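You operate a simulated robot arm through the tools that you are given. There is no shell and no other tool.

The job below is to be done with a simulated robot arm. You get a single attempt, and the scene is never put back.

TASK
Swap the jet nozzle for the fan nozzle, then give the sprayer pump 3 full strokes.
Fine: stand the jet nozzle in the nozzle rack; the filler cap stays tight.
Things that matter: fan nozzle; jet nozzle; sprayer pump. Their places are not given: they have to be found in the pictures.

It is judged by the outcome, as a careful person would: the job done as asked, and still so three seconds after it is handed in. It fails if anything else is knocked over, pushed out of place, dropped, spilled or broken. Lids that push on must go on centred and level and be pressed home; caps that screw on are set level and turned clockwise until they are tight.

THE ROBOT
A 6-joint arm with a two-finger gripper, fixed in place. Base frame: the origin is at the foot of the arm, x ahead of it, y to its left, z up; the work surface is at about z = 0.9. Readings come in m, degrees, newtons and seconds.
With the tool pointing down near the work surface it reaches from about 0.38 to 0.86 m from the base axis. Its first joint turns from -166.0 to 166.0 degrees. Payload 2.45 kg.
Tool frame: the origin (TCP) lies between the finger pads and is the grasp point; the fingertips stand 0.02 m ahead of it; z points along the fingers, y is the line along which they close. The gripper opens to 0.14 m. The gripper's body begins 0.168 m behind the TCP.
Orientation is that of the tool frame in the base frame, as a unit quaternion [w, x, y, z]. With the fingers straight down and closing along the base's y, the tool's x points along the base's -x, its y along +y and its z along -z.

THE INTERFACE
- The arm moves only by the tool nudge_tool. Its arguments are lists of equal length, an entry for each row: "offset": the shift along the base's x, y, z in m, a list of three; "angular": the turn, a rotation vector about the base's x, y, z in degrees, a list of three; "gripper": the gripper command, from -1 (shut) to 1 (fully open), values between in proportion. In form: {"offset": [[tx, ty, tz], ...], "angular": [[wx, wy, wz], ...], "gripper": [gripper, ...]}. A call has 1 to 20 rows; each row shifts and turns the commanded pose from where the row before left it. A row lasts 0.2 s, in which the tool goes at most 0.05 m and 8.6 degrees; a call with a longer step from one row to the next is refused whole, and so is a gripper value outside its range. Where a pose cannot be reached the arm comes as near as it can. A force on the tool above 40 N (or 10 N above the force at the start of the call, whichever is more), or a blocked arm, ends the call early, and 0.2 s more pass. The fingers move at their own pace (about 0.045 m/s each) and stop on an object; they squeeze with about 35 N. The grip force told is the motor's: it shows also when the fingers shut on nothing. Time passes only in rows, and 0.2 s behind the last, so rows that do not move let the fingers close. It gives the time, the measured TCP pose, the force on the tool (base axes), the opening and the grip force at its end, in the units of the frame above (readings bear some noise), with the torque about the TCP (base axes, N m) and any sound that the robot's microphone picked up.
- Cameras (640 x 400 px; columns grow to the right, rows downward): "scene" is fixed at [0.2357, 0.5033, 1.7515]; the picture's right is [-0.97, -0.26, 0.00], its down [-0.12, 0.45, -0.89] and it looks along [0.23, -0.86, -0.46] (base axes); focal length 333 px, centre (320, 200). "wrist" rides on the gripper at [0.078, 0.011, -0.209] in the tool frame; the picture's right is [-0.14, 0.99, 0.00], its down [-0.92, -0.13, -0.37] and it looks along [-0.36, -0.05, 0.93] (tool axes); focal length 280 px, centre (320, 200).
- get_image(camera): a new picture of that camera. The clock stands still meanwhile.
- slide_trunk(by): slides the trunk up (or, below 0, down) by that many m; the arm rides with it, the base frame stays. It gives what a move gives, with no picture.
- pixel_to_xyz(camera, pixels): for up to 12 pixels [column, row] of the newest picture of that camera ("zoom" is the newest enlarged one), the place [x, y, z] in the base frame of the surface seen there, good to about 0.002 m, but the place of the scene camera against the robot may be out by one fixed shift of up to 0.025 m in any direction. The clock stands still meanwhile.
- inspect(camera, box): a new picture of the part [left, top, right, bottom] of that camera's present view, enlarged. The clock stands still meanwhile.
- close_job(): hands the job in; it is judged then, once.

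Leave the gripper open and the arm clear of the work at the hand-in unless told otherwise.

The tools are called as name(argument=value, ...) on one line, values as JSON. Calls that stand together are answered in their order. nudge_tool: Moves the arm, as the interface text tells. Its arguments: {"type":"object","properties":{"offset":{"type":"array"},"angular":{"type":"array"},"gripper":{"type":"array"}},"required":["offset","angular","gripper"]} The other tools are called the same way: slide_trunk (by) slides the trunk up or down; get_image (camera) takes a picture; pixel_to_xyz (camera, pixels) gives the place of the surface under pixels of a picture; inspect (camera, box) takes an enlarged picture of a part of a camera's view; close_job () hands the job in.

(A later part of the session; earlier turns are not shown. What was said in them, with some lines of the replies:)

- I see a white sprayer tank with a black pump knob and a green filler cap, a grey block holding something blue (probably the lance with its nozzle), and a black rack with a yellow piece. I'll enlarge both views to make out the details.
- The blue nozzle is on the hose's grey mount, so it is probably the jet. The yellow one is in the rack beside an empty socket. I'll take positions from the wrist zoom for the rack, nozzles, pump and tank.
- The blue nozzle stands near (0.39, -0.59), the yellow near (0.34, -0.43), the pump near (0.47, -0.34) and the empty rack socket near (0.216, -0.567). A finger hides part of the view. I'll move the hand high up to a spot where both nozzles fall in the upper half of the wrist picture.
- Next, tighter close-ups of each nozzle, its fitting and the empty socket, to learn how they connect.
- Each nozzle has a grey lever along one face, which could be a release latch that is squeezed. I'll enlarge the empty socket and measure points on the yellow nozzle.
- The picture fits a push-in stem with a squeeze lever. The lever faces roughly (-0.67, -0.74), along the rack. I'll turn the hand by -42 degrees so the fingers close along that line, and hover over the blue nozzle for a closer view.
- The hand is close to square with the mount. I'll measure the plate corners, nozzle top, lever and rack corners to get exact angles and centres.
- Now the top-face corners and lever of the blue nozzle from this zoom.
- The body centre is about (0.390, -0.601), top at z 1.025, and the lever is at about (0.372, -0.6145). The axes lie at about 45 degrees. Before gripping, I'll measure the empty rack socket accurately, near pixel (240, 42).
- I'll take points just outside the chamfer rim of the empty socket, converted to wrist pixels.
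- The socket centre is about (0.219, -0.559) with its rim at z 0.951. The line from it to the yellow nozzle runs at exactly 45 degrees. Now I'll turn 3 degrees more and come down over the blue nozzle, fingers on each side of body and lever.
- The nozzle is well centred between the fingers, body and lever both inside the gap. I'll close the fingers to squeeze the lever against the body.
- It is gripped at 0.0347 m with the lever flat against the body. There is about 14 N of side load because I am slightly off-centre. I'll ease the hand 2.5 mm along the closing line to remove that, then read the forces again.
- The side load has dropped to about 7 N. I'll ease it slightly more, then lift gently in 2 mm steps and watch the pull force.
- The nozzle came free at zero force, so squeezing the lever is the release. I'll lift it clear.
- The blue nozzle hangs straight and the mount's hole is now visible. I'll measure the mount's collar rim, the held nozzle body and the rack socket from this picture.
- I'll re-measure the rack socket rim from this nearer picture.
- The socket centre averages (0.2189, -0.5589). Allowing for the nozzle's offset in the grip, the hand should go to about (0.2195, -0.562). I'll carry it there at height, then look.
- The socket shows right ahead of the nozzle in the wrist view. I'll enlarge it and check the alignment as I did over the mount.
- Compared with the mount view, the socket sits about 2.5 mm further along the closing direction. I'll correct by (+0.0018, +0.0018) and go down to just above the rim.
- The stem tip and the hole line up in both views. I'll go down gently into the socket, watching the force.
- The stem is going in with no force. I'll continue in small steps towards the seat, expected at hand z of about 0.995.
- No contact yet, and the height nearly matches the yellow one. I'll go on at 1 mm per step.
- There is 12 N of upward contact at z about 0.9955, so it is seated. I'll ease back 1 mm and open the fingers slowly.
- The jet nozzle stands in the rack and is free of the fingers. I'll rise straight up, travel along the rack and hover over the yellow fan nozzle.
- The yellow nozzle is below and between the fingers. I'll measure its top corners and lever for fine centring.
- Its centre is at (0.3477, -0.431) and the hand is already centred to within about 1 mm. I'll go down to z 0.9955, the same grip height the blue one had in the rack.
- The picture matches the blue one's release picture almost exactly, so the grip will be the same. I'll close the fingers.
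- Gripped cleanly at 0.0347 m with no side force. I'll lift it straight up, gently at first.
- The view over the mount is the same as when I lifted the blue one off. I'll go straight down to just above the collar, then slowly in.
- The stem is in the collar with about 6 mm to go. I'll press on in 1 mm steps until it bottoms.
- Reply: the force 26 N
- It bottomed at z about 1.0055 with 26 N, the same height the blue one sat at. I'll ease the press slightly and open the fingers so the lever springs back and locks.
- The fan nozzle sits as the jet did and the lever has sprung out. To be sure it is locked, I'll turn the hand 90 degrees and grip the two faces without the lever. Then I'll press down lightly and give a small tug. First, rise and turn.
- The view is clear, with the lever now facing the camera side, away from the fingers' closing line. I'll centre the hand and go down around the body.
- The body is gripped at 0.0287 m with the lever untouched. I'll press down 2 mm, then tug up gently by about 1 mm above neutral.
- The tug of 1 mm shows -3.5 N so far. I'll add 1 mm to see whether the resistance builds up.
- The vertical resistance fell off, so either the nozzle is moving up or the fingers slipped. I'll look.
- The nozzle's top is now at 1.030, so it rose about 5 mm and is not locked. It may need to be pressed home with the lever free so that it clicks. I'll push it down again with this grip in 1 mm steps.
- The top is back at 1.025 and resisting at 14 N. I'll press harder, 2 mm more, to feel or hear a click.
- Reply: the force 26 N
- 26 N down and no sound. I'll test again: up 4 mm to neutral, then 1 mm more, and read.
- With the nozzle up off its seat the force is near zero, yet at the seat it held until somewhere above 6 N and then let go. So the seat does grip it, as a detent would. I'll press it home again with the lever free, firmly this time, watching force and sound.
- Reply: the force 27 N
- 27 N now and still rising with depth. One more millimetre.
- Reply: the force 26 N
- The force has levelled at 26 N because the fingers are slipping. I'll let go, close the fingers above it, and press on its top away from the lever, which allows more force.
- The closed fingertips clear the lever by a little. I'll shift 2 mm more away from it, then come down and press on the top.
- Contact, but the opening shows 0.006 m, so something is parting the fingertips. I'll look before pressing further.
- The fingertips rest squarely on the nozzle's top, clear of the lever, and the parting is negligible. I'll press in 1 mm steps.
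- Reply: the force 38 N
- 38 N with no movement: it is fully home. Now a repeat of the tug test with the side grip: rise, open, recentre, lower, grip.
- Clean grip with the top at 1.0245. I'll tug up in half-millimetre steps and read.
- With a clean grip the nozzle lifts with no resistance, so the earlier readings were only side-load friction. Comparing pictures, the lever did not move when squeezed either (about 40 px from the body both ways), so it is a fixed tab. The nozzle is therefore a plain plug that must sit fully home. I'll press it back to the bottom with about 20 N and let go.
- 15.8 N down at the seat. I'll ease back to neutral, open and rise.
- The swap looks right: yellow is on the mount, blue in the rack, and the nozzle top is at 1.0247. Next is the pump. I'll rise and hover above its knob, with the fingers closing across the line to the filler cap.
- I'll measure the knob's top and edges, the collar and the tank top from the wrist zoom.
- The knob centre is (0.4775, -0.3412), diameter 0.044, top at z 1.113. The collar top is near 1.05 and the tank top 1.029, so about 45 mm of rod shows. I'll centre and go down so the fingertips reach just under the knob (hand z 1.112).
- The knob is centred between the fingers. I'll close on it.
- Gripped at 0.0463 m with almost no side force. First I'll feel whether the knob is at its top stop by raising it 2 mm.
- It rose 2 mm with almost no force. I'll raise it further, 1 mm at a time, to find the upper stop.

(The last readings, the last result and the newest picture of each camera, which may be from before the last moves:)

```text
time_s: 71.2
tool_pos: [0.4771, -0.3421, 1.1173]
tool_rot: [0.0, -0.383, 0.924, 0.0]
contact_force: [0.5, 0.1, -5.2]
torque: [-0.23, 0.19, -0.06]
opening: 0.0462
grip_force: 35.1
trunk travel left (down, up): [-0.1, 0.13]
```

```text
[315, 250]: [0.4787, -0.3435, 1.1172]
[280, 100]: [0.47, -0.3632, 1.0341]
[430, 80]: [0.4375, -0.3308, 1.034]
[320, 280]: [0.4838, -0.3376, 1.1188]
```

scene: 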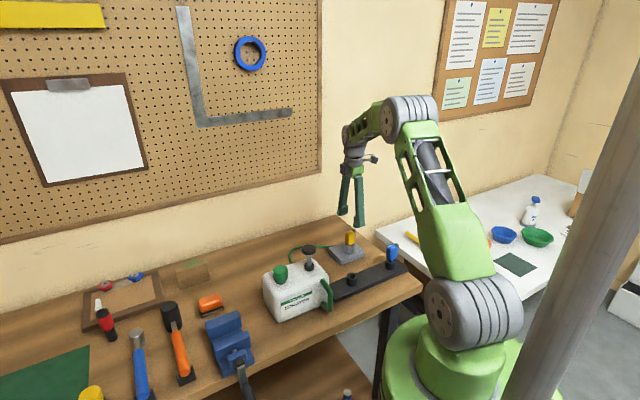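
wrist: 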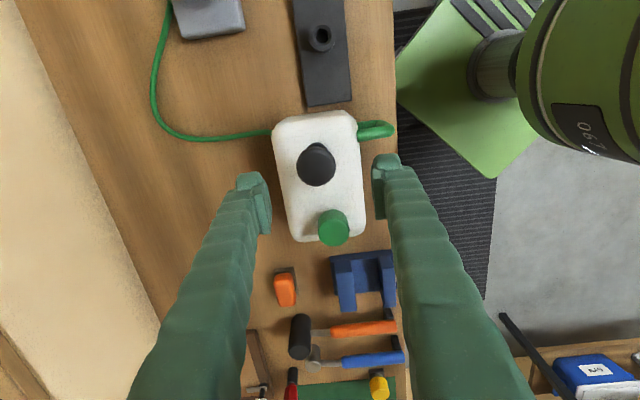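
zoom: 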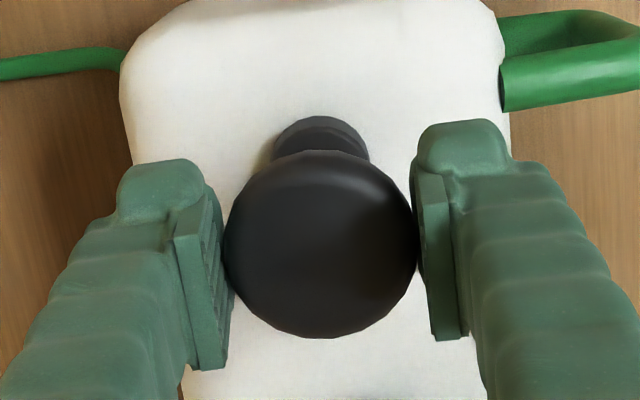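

The tank top reads 1.034, up from 1.029, so the knob was already at its top stop and I am lifting the sprayer slightly. I'll lower it straight back down now.

nudge_tool(offset=[[0, 0, -0.001], [0, 0, -0.001], [0, 0, -0.001], [0, 0, -0.001], [0, 0, -0.001], [0, 0, 0]], angular=[[0, 0, 0], [0, 0, 0], [0, 0, 0], [0, 0, 0], [0, 0, 0], [0, 0, 0]], gripper=[-1, -1, -1, -1, -1, -1])

inspect(camera="wrist", box=[240, 120, 400, 240])

pixel_to_xyz(camera="zoom", pixels=[[315, 250], [280, 100], [430, 80], [320, 280]])

inspect(camera="scene", box=[250, 205, 430, 328])

```text
time_s: 72.6
tool_pos: [0.4775, -0.343, 1.1141]
tool_rot: [-0.001, -0.384, 0.924, 0.0]
contact_force: [1.5, -1.3, -2.6]
torque: [0.29, -0.11, -0.05]
opening: 0.0465
grip_force: 34.8
trunk travel left (down, up): [-0.1, 0.13]
```

```text
3.33 times, centred on (320, 180) of wrist
```

zoom: 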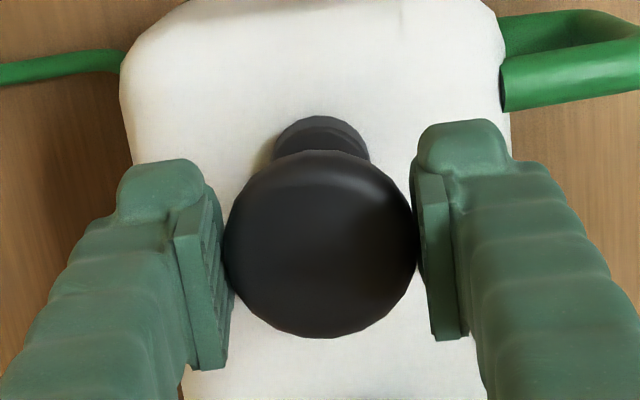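

```text
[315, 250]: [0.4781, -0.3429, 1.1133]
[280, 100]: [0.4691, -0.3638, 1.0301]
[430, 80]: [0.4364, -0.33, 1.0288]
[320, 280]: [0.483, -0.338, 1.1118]
```

```text
3.25 times, centred on (340, 266) of scene
```

zoom: 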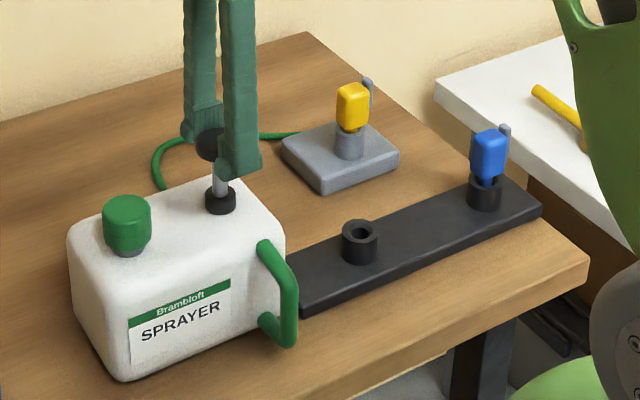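

The tank is back on the bench (top at 1.029) and in place, with the knob at its top. I now know the upper limit is hand z of about 1.1125. I'll push down gently, first 15 mm, to feel the pump.

nudge_tool(offset=[[0, 0, -0.003], [0, 0, -0.003], [0, 0, -0.003], [0, 0, -0.003], [0, 0, -0.003], [0, 0, 0]], angular=[[0, 0, 0], [0, 0, 0], [0, 0, 0], [0, 0, 0], [0, 0, 0], [0, 0, 0]], gripper=[-1, -1, -1, -1, -1, -1])

inspect(camera="wrist", box=[240, 120, 400, 240])

pixel_to_xyz(camera="zoom", pixels=[[315, 250], [280, 100], [430, 80], [320, 280]])

```text
time_s: 74.0
tool_pos: [0.479, -0.3405, 1.0974]
tool_rot: [0.0, -0.384, 0.923, 0.0]
contact_force: [-3.7, -2.0, 0.1]
torque: [0.03, 0.04, 0.06]
opening: 0.0463
grip_force: 34.9
trunk travel left (down, up): [-0.1, 0.13]
```

```text
3.33 times, centred on (320, 180) of wrist
```

zoom: 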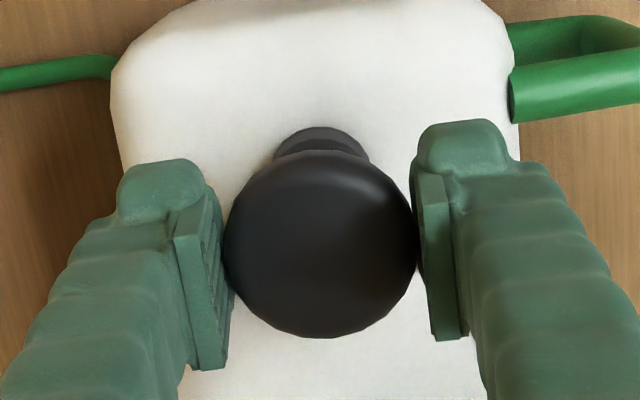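

```text
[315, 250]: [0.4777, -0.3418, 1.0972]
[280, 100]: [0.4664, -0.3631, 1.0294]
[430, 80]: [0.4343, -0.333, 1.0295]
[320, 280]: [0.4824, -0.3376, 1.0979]
```

The knob travels down with the hand and little force. I'll continue down to find the bottom stop, slower near the end.

nudge_tool(offset=[[0, 0, -0.004], [0, 0, -0.004], [0, 0, -0.004], [0, 0, -0.003], [0, 0, -0.002], [0, 0, 0]], angular=[[0, 0, 0], [0, 0, 0], [0, 0, 0], [0, 0, 0], [0, 0, 0], [0, 0, 0]], gripper=[-1, -1, -1, -1, -1, -1])

inspect(camera="scene", box=[275, 215, 345, 285])

inspect(camera="wrist", box=[240, 120, 400, 240])

pixel_to_xyz(camera="zoom", pixels=[[315, 250], [280, 100], [430, 80], [320, 280]])

```text
time_s: 75.4
tool_pos: [0.4786, -0.3416, 1.0809]
tool_rot: [0.0, -0.384, 0.923, 0.0]
contact_force: [0.3, -3.6, 1.0]
torque: [-0.04, -0.01, 0.03]
opening: 0.0462
grip_force: 34.4
trunk travel left (down, up): [-0.1, 0.13]
```

```text
5.71 times, centred on (310, 250) of scene
```

zoom: 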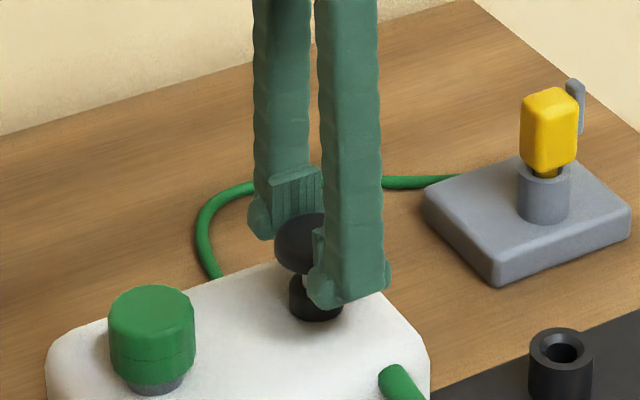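

```text
3.33 times, centred on (320, 180) of wrist
```

zoom: 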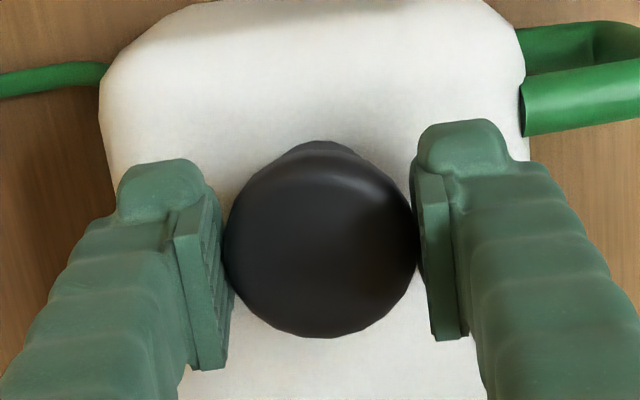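

```text
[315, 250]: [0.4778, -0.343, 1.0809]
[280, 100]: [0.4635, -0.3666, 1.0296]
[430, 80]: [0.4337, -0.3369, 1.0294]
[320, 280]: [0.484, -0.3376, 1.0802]
```

It is 32 mm down and the tank is steady. I'll go slowly for the last part.

nudge_tool(offset=[[0, 0, -0.002], [0, 0, -0.002], [0, 0, -0.002], [0, 0, 0]], angular=[[0, 0, 0], [0, 0, 0], [0, 0, 0], [0, 0, 0]], gripper=[-1, -1, -1, -1])

nudge_tool(offset=[[0, 0, -0.001], [0, 0, -0.001], [0, 0, -0.001], [0, 0, 0]], angular=[[0, 0, 0], [0, 0, 0], [0, 0, 0], [0, 0, 0]], gripper=[-1, -1, -1, -1])

```text
time_s: 76.4
tool_pos: [0.4793, -0.3415, 1.0769]
tool_rot: [0.001, -0.383, 0.924, -0.001]
contact_force: [1.4, -0.4, 23.4]
torque: [0.05, -0.03, 0.0]
opening: 0.0463
grip_force: 35.0
trunk travel left (down, up): [-0.1, 0.13]
```

```text
time_s: 77.4
tool_pos: [0.4783, -0.3404, 1.0723]
tool_rot: [0.002, -0.384, 0.923, -0.002]
contact_force: [6.2, -4.0, 25.3]
torque: [0.0, -0.13, -0.02]
opening: 0.0464
grip_force: 34.8
trunk travel left (down, up): [-0.1, 0.13]
```

The force rose to 23 N and then levelled at 25 N, so the knob met its bottom stop and the fingers began to slip. I'll look where the knob is.

inspect(camera="wrist", box=[240, 120, 400, 240])

pixel_to_xyz(camera="zoom", pixels=[[315, 250], [280, 100], [430, 80], [320, 280], [300, 230], [340, 220]])

inspect(camera="scene", box=[275, 215, 345, 285])

```text
3.33 times, centred on (320, 180) of wrist
```

zoom: 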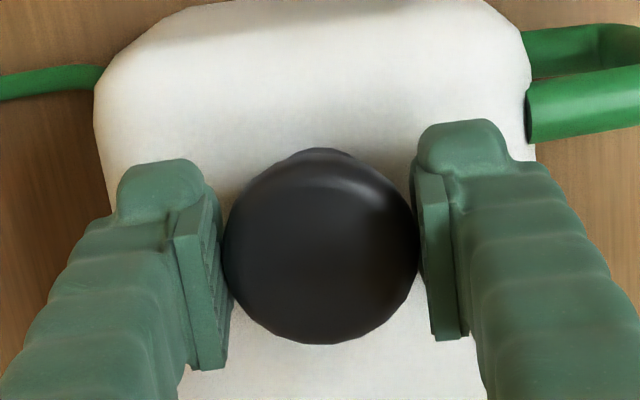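

```text
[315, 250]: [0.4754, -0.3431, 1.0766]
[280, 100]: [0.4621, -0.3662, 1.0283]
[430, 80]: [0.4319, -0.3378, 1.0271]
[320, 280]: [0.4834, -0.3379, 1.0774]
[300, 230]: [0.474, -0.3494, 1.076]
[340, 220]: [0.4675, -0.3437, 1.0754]
```

```text
5.71 times, centred on (310, 250) of scene
```

zoom: 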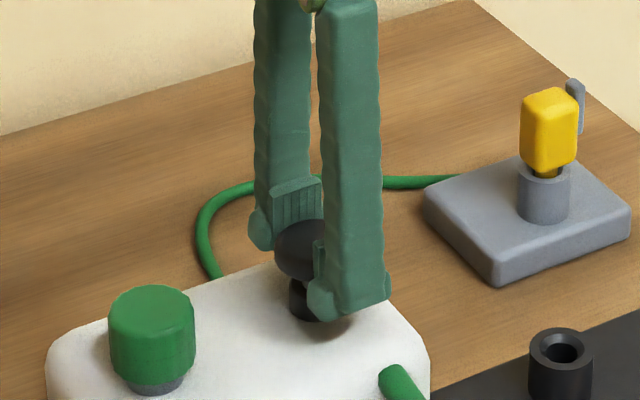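

The knob top is at 1.077, a 36 mm travel. To be sure that is the true bottom rather than stiffness, I'll let go, close the fingers and press on the knob's top with more force.

nudge_tool(offset=[[0, 0, 0.003], [0, 0, 0], [0, 0, 0], [0, 0, 0], [0, 0, 0.02], [0, 0, 0.03], [0, 0, 0], [0, 0, 0], [0, 0, 0], [0, 0, 0], [0, 0, 0]], angular=[[0, 0, 0], [0, 0, 0], [0, 0, 0], [0, 0, 0], [0, 0, 0], [0, 0, 0], [0, 0, 0], [0, 0, 0], [0, 0, 0], [0, 0, 0], [0, 0, 0]], gripper=[-1, -0.2, 0.0, 0.2, 0.2, 0.2, -1, -1, -1, -1, -1])

inspect(camera="scene", box=[275, 215, 345, 285])

inspect(camera="wrist", box=[240, 80, 400, 240])

```text
time_s: 79.8
tool_pos: [0.4765, -0.3422, 1.1247]
tool_rot: [0.0, -0.384, 0.923, 0.0]
contact_force: [0.5, 0.1, 0.0]
torque: [-0.01, -0.03, -0.05]
opening: 0.0057
grip_force: 17.6
trunk travel left (down, up): [-0.1, 0.13]
```

```text
5.71 times, centred on (310, 250) of scene
```

zoom: 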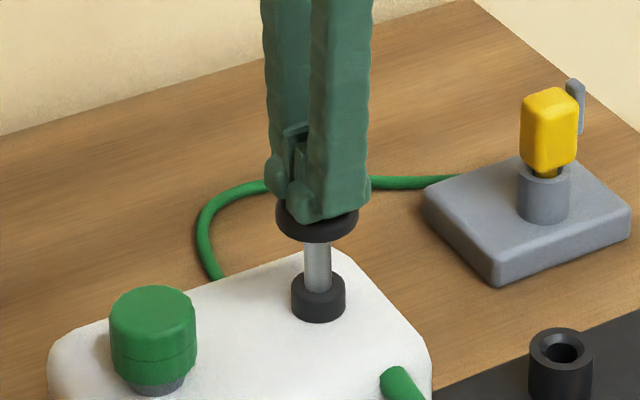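

```text
2.50 times, centred on (320, 160) of wrist
```

zoom: 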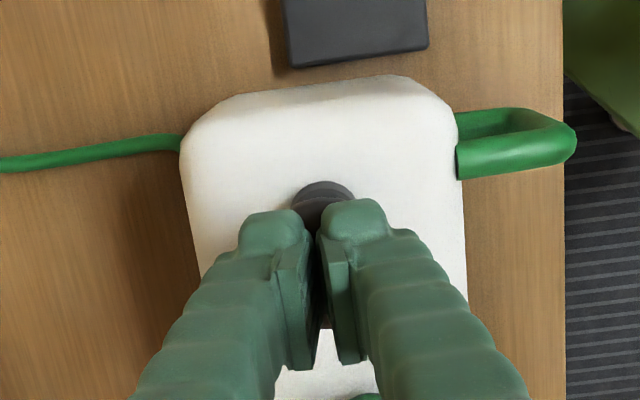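

The knob springs back up by itself and now touches the fingertips. I'll rise 40 mm and check that it returns fully to 1.113.

nudge_tool(offset=[[0, 0, 0.02], [0, 0, 0.02], [0, 0, 0], [0, 0, 0], [0, 0, 0]], angular=[[0, 0, 0], [0, 0, 0], [0, 0, 0], [0, 0, 0], [0, 0, 0]], gripper=[-1, -1, -1, -1, -1])

inspect(camera="scene", box=[275, 215, 345, 285])

pixel_to_xyz(camera="zoom", pixels=[[312, 180], [330, 185], [295, 185], [230, 310], [370, 310], [150, 300]])

get_image(camera="wrist")

```text
time_s: 81.0
tool_pos: [0.4774, -0.3421, 1.1656]
tool_rot: [0.0, -0.383, 0.924, -0.001]
contact_force: [1.0, 0.0, -0.6]
torque: [0.0, 0.0, -0.03]
opening: 0.0
grip_force: 29.1
trunk travel left (down, up): [-0.1, 0.13]
```

```text
5.71 times, centred on (310, 250) of scene
```

zoom: 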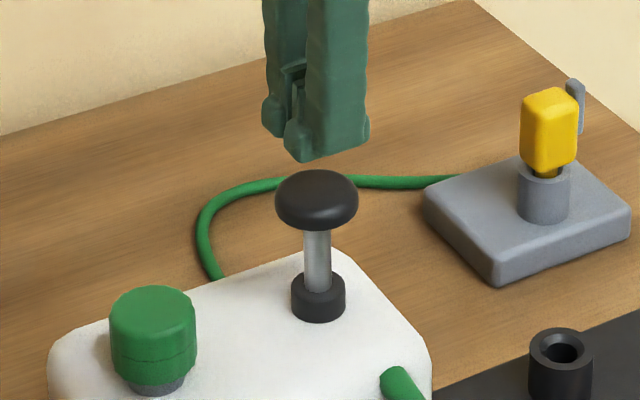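

```text
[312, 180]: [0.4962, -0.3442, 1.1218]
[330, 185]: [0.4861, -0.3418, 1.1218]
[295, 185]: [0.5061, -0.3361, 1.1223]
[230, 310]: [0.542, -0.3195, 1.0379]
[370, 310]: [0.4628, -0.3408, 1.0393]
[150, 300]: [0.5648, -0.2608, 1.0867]
```

```text
taken
```

wrist: 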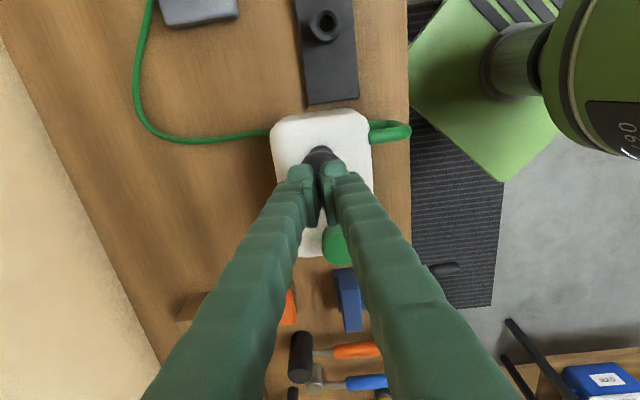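

The knob is back at its original height (1.122 in the scene camera, as at the start). That is one full stroke down and back. For stroke 2 I'll push on the top with closed fingers, going slowly near the bottom.

nudge_tool(offset=[[0, 0, -0.015], [0, 0, -0.012], [0, 0, -0.005], [0, 0, -0.005], [0, 0, -0.005], [0, 0, -0.005], [0, 0, -0.005], [0, 0, -0.005], [0, 0, -0.005], [0, 0, -0.003], [0, 0, 0]], angular=[[0, 0, 0], [0, 0, 0], [0, 0, 0], [0, 0, 0], [0, 0, 0], [0, 0, 0], [0, 0, 0], [0, 0, 0], [0, 0, 0], [0, 0, 0], [0, 0, 0]], gripper=[-1, -1, -1, -1, -1, -1, -1, -1, -1, -1, -1])

inspect(camera="scene", box=[275, 215, 345, 285])

```text
time_s: 83.4
tool_pos: [0.4767, -0.3418, 1.1005]
tool_rot: [0.0, -0.384, 0.923, 0.001]
contact_force: [0.0, -0.1, 1.9]
torque: [0.0, -0.01, 0.0]
opening: 0.0058
grip_force: 29.5
trunk travel left (down, up): [-0.1, 0.13]
```

```text
5.71 times, centred on (310, 250) of scene
```

zoom: 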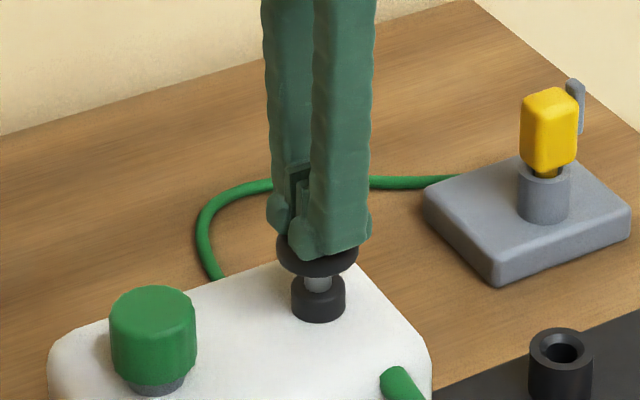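

Spring force is only about 2 N at this depth. I'll press on in 1 mm steps until it bottoms firmly.

nudge_tool(offset=[[0, 0, -0.001], [0, 0, -0.001], [0, 0, -0.001], [0, 0, -0.001], [0, 0, 0]], angular=[[0, 0, 0], [0, 0, 0], [0, 0, 0], [0, 0, 0], [0, 0, 0]], gripper=[-1, -1, -1, -1, -1])

nudge_tool(offset=[[0, 0, -0.001], [0, 0, -0.001], [0, 0, 0]], angular=[[0, 0, 0], [0, 0, 0], [0, 0, 0]], gripper=[-1, -1, -1])

```text
time_s: 84.6
tool_pos: [0.4786, -0.3419, 1.0967]
tool_rot: [0.001, -0.384, 0.923, -0.001]
contact_force: [-1.4, 1.4, 9.8]
torque: [0.02, 0.02, 0.03]
opening: 0.0062
grip_force: 29.3
trunk travel left (down, up): [-0.1, 0.13]
```

```text
time_s: 85.4
tool_pos: [0.4767, -0.343, 1.0962]
tool_rot: [0.001, -0.384, 0.923, -0.001]
contact_force: [-1.3, 1.0, 25.2]
torque: [0.05, 0.06, -0.01]
opening: 0.0061
grip_force: 29.6
trunk travel left (down, up): [-0.1, 0.13]
```

It bottoms firmly at hand z 1.0965, so knob top 1.0765. That is the same bottom as stroke 1, so that one was full as well. I'll rise fully so the knob returns to its top.

nudge_tool(offset=[[0, 0, 0.006], [0, 0, 0.012], [0, 0, 0.012], [0, 0, 0.012], [0, 0, 0.014], [0, 0, 0.012], [0, 0, 0], [0, 0, 0], [0, 0, 0]], angular=[[0, 0, 0], [0, 0, 0], [0, 0, 0], [0, 0, 0], [0, 0, 0], [0, 0, 0], [0, 0, 0], [0, 0, 0], [0, 0, 0]], gripper=[-1, -1, -1, -1, -1, -1, -1, -1, -1])

inspect(camera="scene", box=[275, 215, 345, 285])

pixel_to_xyz(camera="zoom", pixels=[[312, 180], [330, 185], [295, 185], [230, 310], [370, 310], [150, 300]])

```text
time_s: 87.4
tool_pos: [0.4785, -0.3408, 1.161]
tool_rot: [0.0, -0.383, 0.924, -0.001]
contact_force: [0.1, 0.1, 0.8]
torque: [0.0, -0.01, -0.02]
opening: 0.0001
grip_force: 29.5
trunk travel left (down, up): [-0.1, 0.13]
```

```text
5.71 times, centred on (310, 250) of scene
```

zoom: 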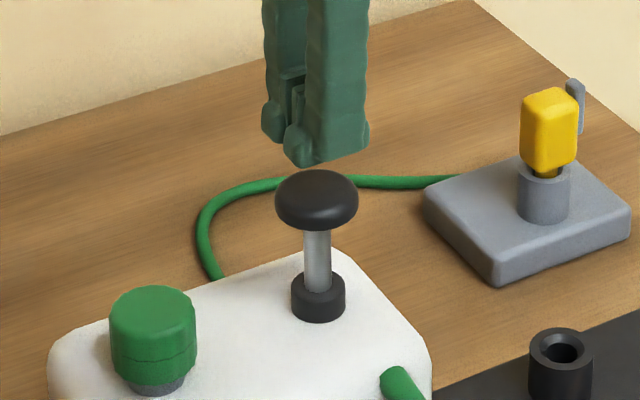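

```text
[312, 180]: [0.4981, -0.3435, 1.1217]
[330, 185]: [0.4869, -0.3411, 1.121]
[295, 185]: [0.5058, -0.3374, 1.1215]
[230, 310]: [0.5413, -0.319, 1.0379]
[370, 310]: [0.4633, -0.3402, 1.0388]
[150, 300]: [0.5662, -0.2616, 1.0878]
```

The knob is back at full height. That makes two strokes. Stroke 3 goes down the same way.

nudge_tool(offset=[[0, 0, -0.012], [0, 0, -0.011], [0, 0, -0.005], [0, 0, -0.005], [0, 0, -0.005], [0, 0, -0.005], [0, 0, -0.005], [0, 0, -0.005], [0, 0, -0.005], [0, 0, -0.003], [0, 0, -0.001], [0, 0, -0.001], [0, 0, -0.001], [0, 0, 0]], angular=[[0, 0, 0], [0, 0, 0], [0, 0, 0], [0, 0, 0], [0, 0, 0], [0, 0, 0], [0, 0, 0], [0, 0, 0], [0, 0, 0], [0, 0, 0], [0, 0, 0], [0, 0, 0], [0, 0, 0], [0, 0, 0]], gripper=[-1, -1, -1, -1, -1, -1, -1, -1, -1, -1, -1, -1, -1, -1])

nudge_tool(offset=[[0, 0, -0.001], [0, 0, -0.001], [0, 0, 0]], angular=[[0, 0, 0], [0, 0, 0], [0, 0, 0]], gripper=[-1, -1, -1])

```text
time_s: 90.4
tool_pos: [0.4787, -0.3422, 1.0977]
tool_rot: [0.0, -0.384, 0.923, 0.0]
contact_force: [0.5, -0.6, 1.4]
torque: [-0.01, -0.04, -0.03]
opening: 0.0061
grip_force: 29.7
trunk travel left (down, up): [-0.1, 0.13]
```

```text
time_s: 91.2
tool_pos: [0.4783, -0.342, 1.0963]
tool_rot: [0.0, -0.383, 0.924, -0.001]
contact_force: [0.2, -1.4, 9.8]
torque: [-0.06, -0.02, -0.01]
opening: 0.006
grip_force: 28.9
trunk travel left (down, up): [-0.1, 0.13]
```

10 N at z 1.096, just touching the stop. I'll press 2 mm more to match the 25 N of before.

nudge_tool(offset=[[0, 0, -0.001], [0, 0, -0.001], [0, 0, 0]], angular=[[0, 0, 0], [0, 0, 0], [0, 0, 0]], gripper=[-1, -1, -1])

nudge_tool(offset=[[0, 0, 0.006], [0, 0, 0.012], [0, 0, 0.012], [0, 0, 0.012], [0, 0, 0.014], [0, 0, 0.02], [0, 0, 0.03], [0, 0, 0.03], [0, 0, 0], [0, 0, 0]], angular=[[0, 0, 0], [0, 0, 0], [0, 0, 0], [0, 0, 0], [0, 0, 0], [0, 0, 0], [0, 0, 0], [0, 0, 0], [0, 0, 0], [0, 0, 0]], gripper=[-1, -1, -1, -1, -1, -1, -1, -1, -1, -1])

get_image(camera="scene")

inspect(camera="scene", box=[250, 205, 430, 328])

get_image(camera="wrist")

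```text
time_s: 92.0
tool_pos: [0.4786, -0.3424, 1.096]
tool_rot: [0.0, -0.383, 0.924, -0.001]
contact_force: [1.9, -3.9, 23.0]
torque: [-0.02, -0.05, -0.03]
opening: 0.006
grip_force: 29.6
trunk travel left (down, up): [-0.1, 0.13]
```

```text
time_s: 94.2
tool_pos: [0.4783, -0.3408, 1.2305]
tool_rot: [0.0, -0.384, 0.923, 0.0]
contact_force: [1.3, 0.0, -0.9]
torque: [0.01, -0.01, 0.0]
opening: 0.0
grip_force: 29.2
trunk travel left (down, up): [-0.1, 0.13]
```

```text
taken
```

scene: 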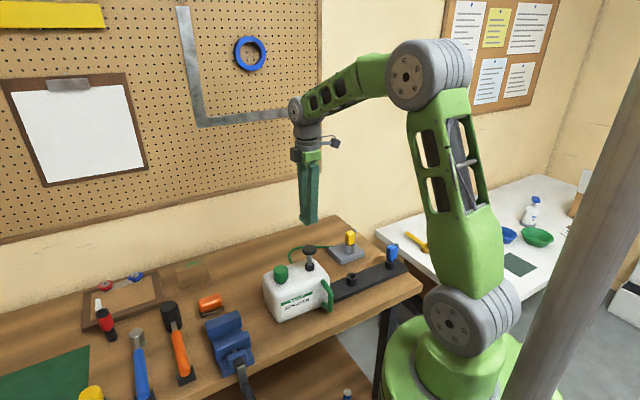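

```text
3.25 times, centred on (340, 266) of scene
```

zoom: 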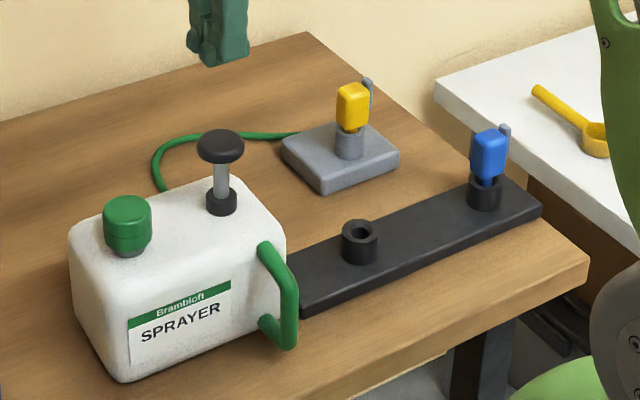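

```text
taken
```

wrist: 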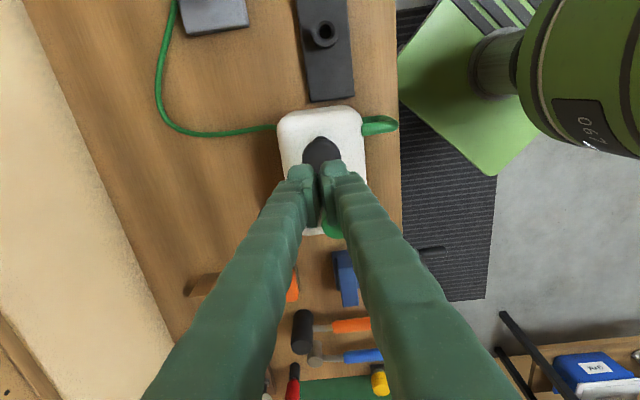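

Three full strokes are done and the knob is back up. The cap is untouched, the tank is in place, yellow is seated on the mount and blue stands in the rack. I'll open the gripper and move the arm up and clear.

nudge_tool(offset=[[0, 0, 0.03], [-0.03, -0.01, 0.02], [-0.04, -0.01, 0], [-0.04, -0.01, 0], [-0.04, -0.01, 0], [0, 0, 0], [0, 0, 0]], angular=[[0, 0, 0], [0, 0, 0], [0, 0, 0], [0, 0, 0], [0, 0, 0], [0, 0, 0], [0, 0, 0]], gripper=[0.5, 1, 1, 1, 1, 1, 1])

inspect(camera="scene", box=[250, 205, 430, 328])

pixel_to_xyz(camera="zoom", pixels=[[220, 138], [350, 95], [488, 138], [127, 205], [150, 220], [255, 220]])

inspect(camera="scene", box=[325, 215, 415, 285])

```text
time_s: 95.8
tool_pos: [0.3283, -0.3814, 1.2794]
tool_rot: [0.0, -0.384, 0.923, 0.0]
contact_force: [0.0, -0.1, 0.3]
torque: [0.0, 0.03, 0.0]
opening: 0.1401
grip_force: 0.2
trunk travel left (down, up): [-0.1, 0.13]
```

```text
3.25 times, centred on (340, 266) of scene
```

zoom: 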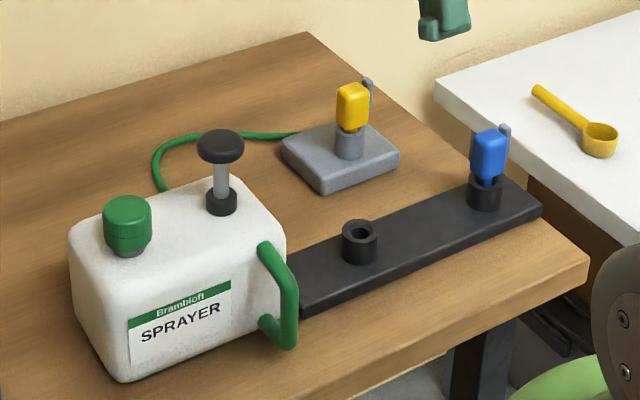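

```text
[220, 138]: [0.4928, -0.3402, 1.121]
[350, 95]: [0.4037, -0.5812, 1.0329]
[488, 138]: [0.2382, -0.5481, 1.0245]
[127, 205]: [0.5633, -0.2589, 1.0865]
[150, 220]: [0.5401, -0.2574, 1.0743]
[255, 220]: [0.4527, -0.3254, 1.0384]
```

```text
5.71 times, centred on (370, 250) of scene
```

zoom: 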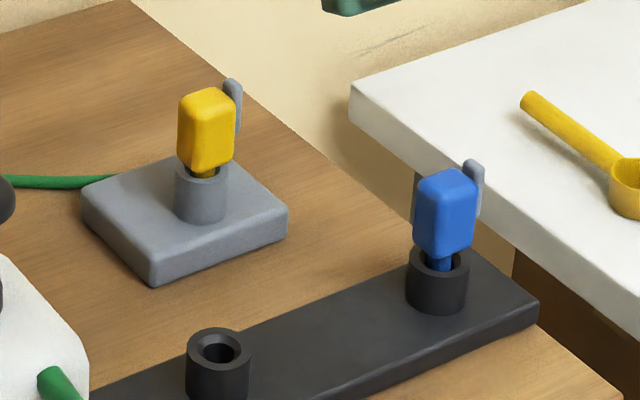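

Final check: the fan nozzle is upright and fully down on the mount (top 1.033 in the scene camera, which matches 1.0245 true). The jet nozzle stands upright in the rack. The pump knob is at full height, the filler cap is untouched, and the hand is open and clear. I'm handing the job in.

close_job()

```text
The job is handed in.
```

The nozzles are swapped, the pump has had its 3 full strokes, and the job is handed in.

- **Fan nozzle (yellow):** it is on the hose mount, upright and pressed fully down, with its top at the same height the jet nozzle had. I never felt or heard it click. With its tab free it lifted slightly with almost no force, so I treated it as a plain push-in plug and pressed it home again.
- **Jet nozzle (blue):** it is seated upright in the rack's other socket, which was empty at the start. I took the blue one to be the jet because it was the nozzle on the hose.
- **Pump:** each of the 3 strokes went from the top to the firm bottom stop, about 36 mm, and the knob springs back by itself. It is now at full height.
- **Sprayer:** while finding the pump's top stop I lifted one end of the tank by about 5 mm, then lowered it straight back. It may have shifted by 1–2 mm.
- **Filler cap:** I did not touch it.

The gripper is open and the arm is clear of the work.
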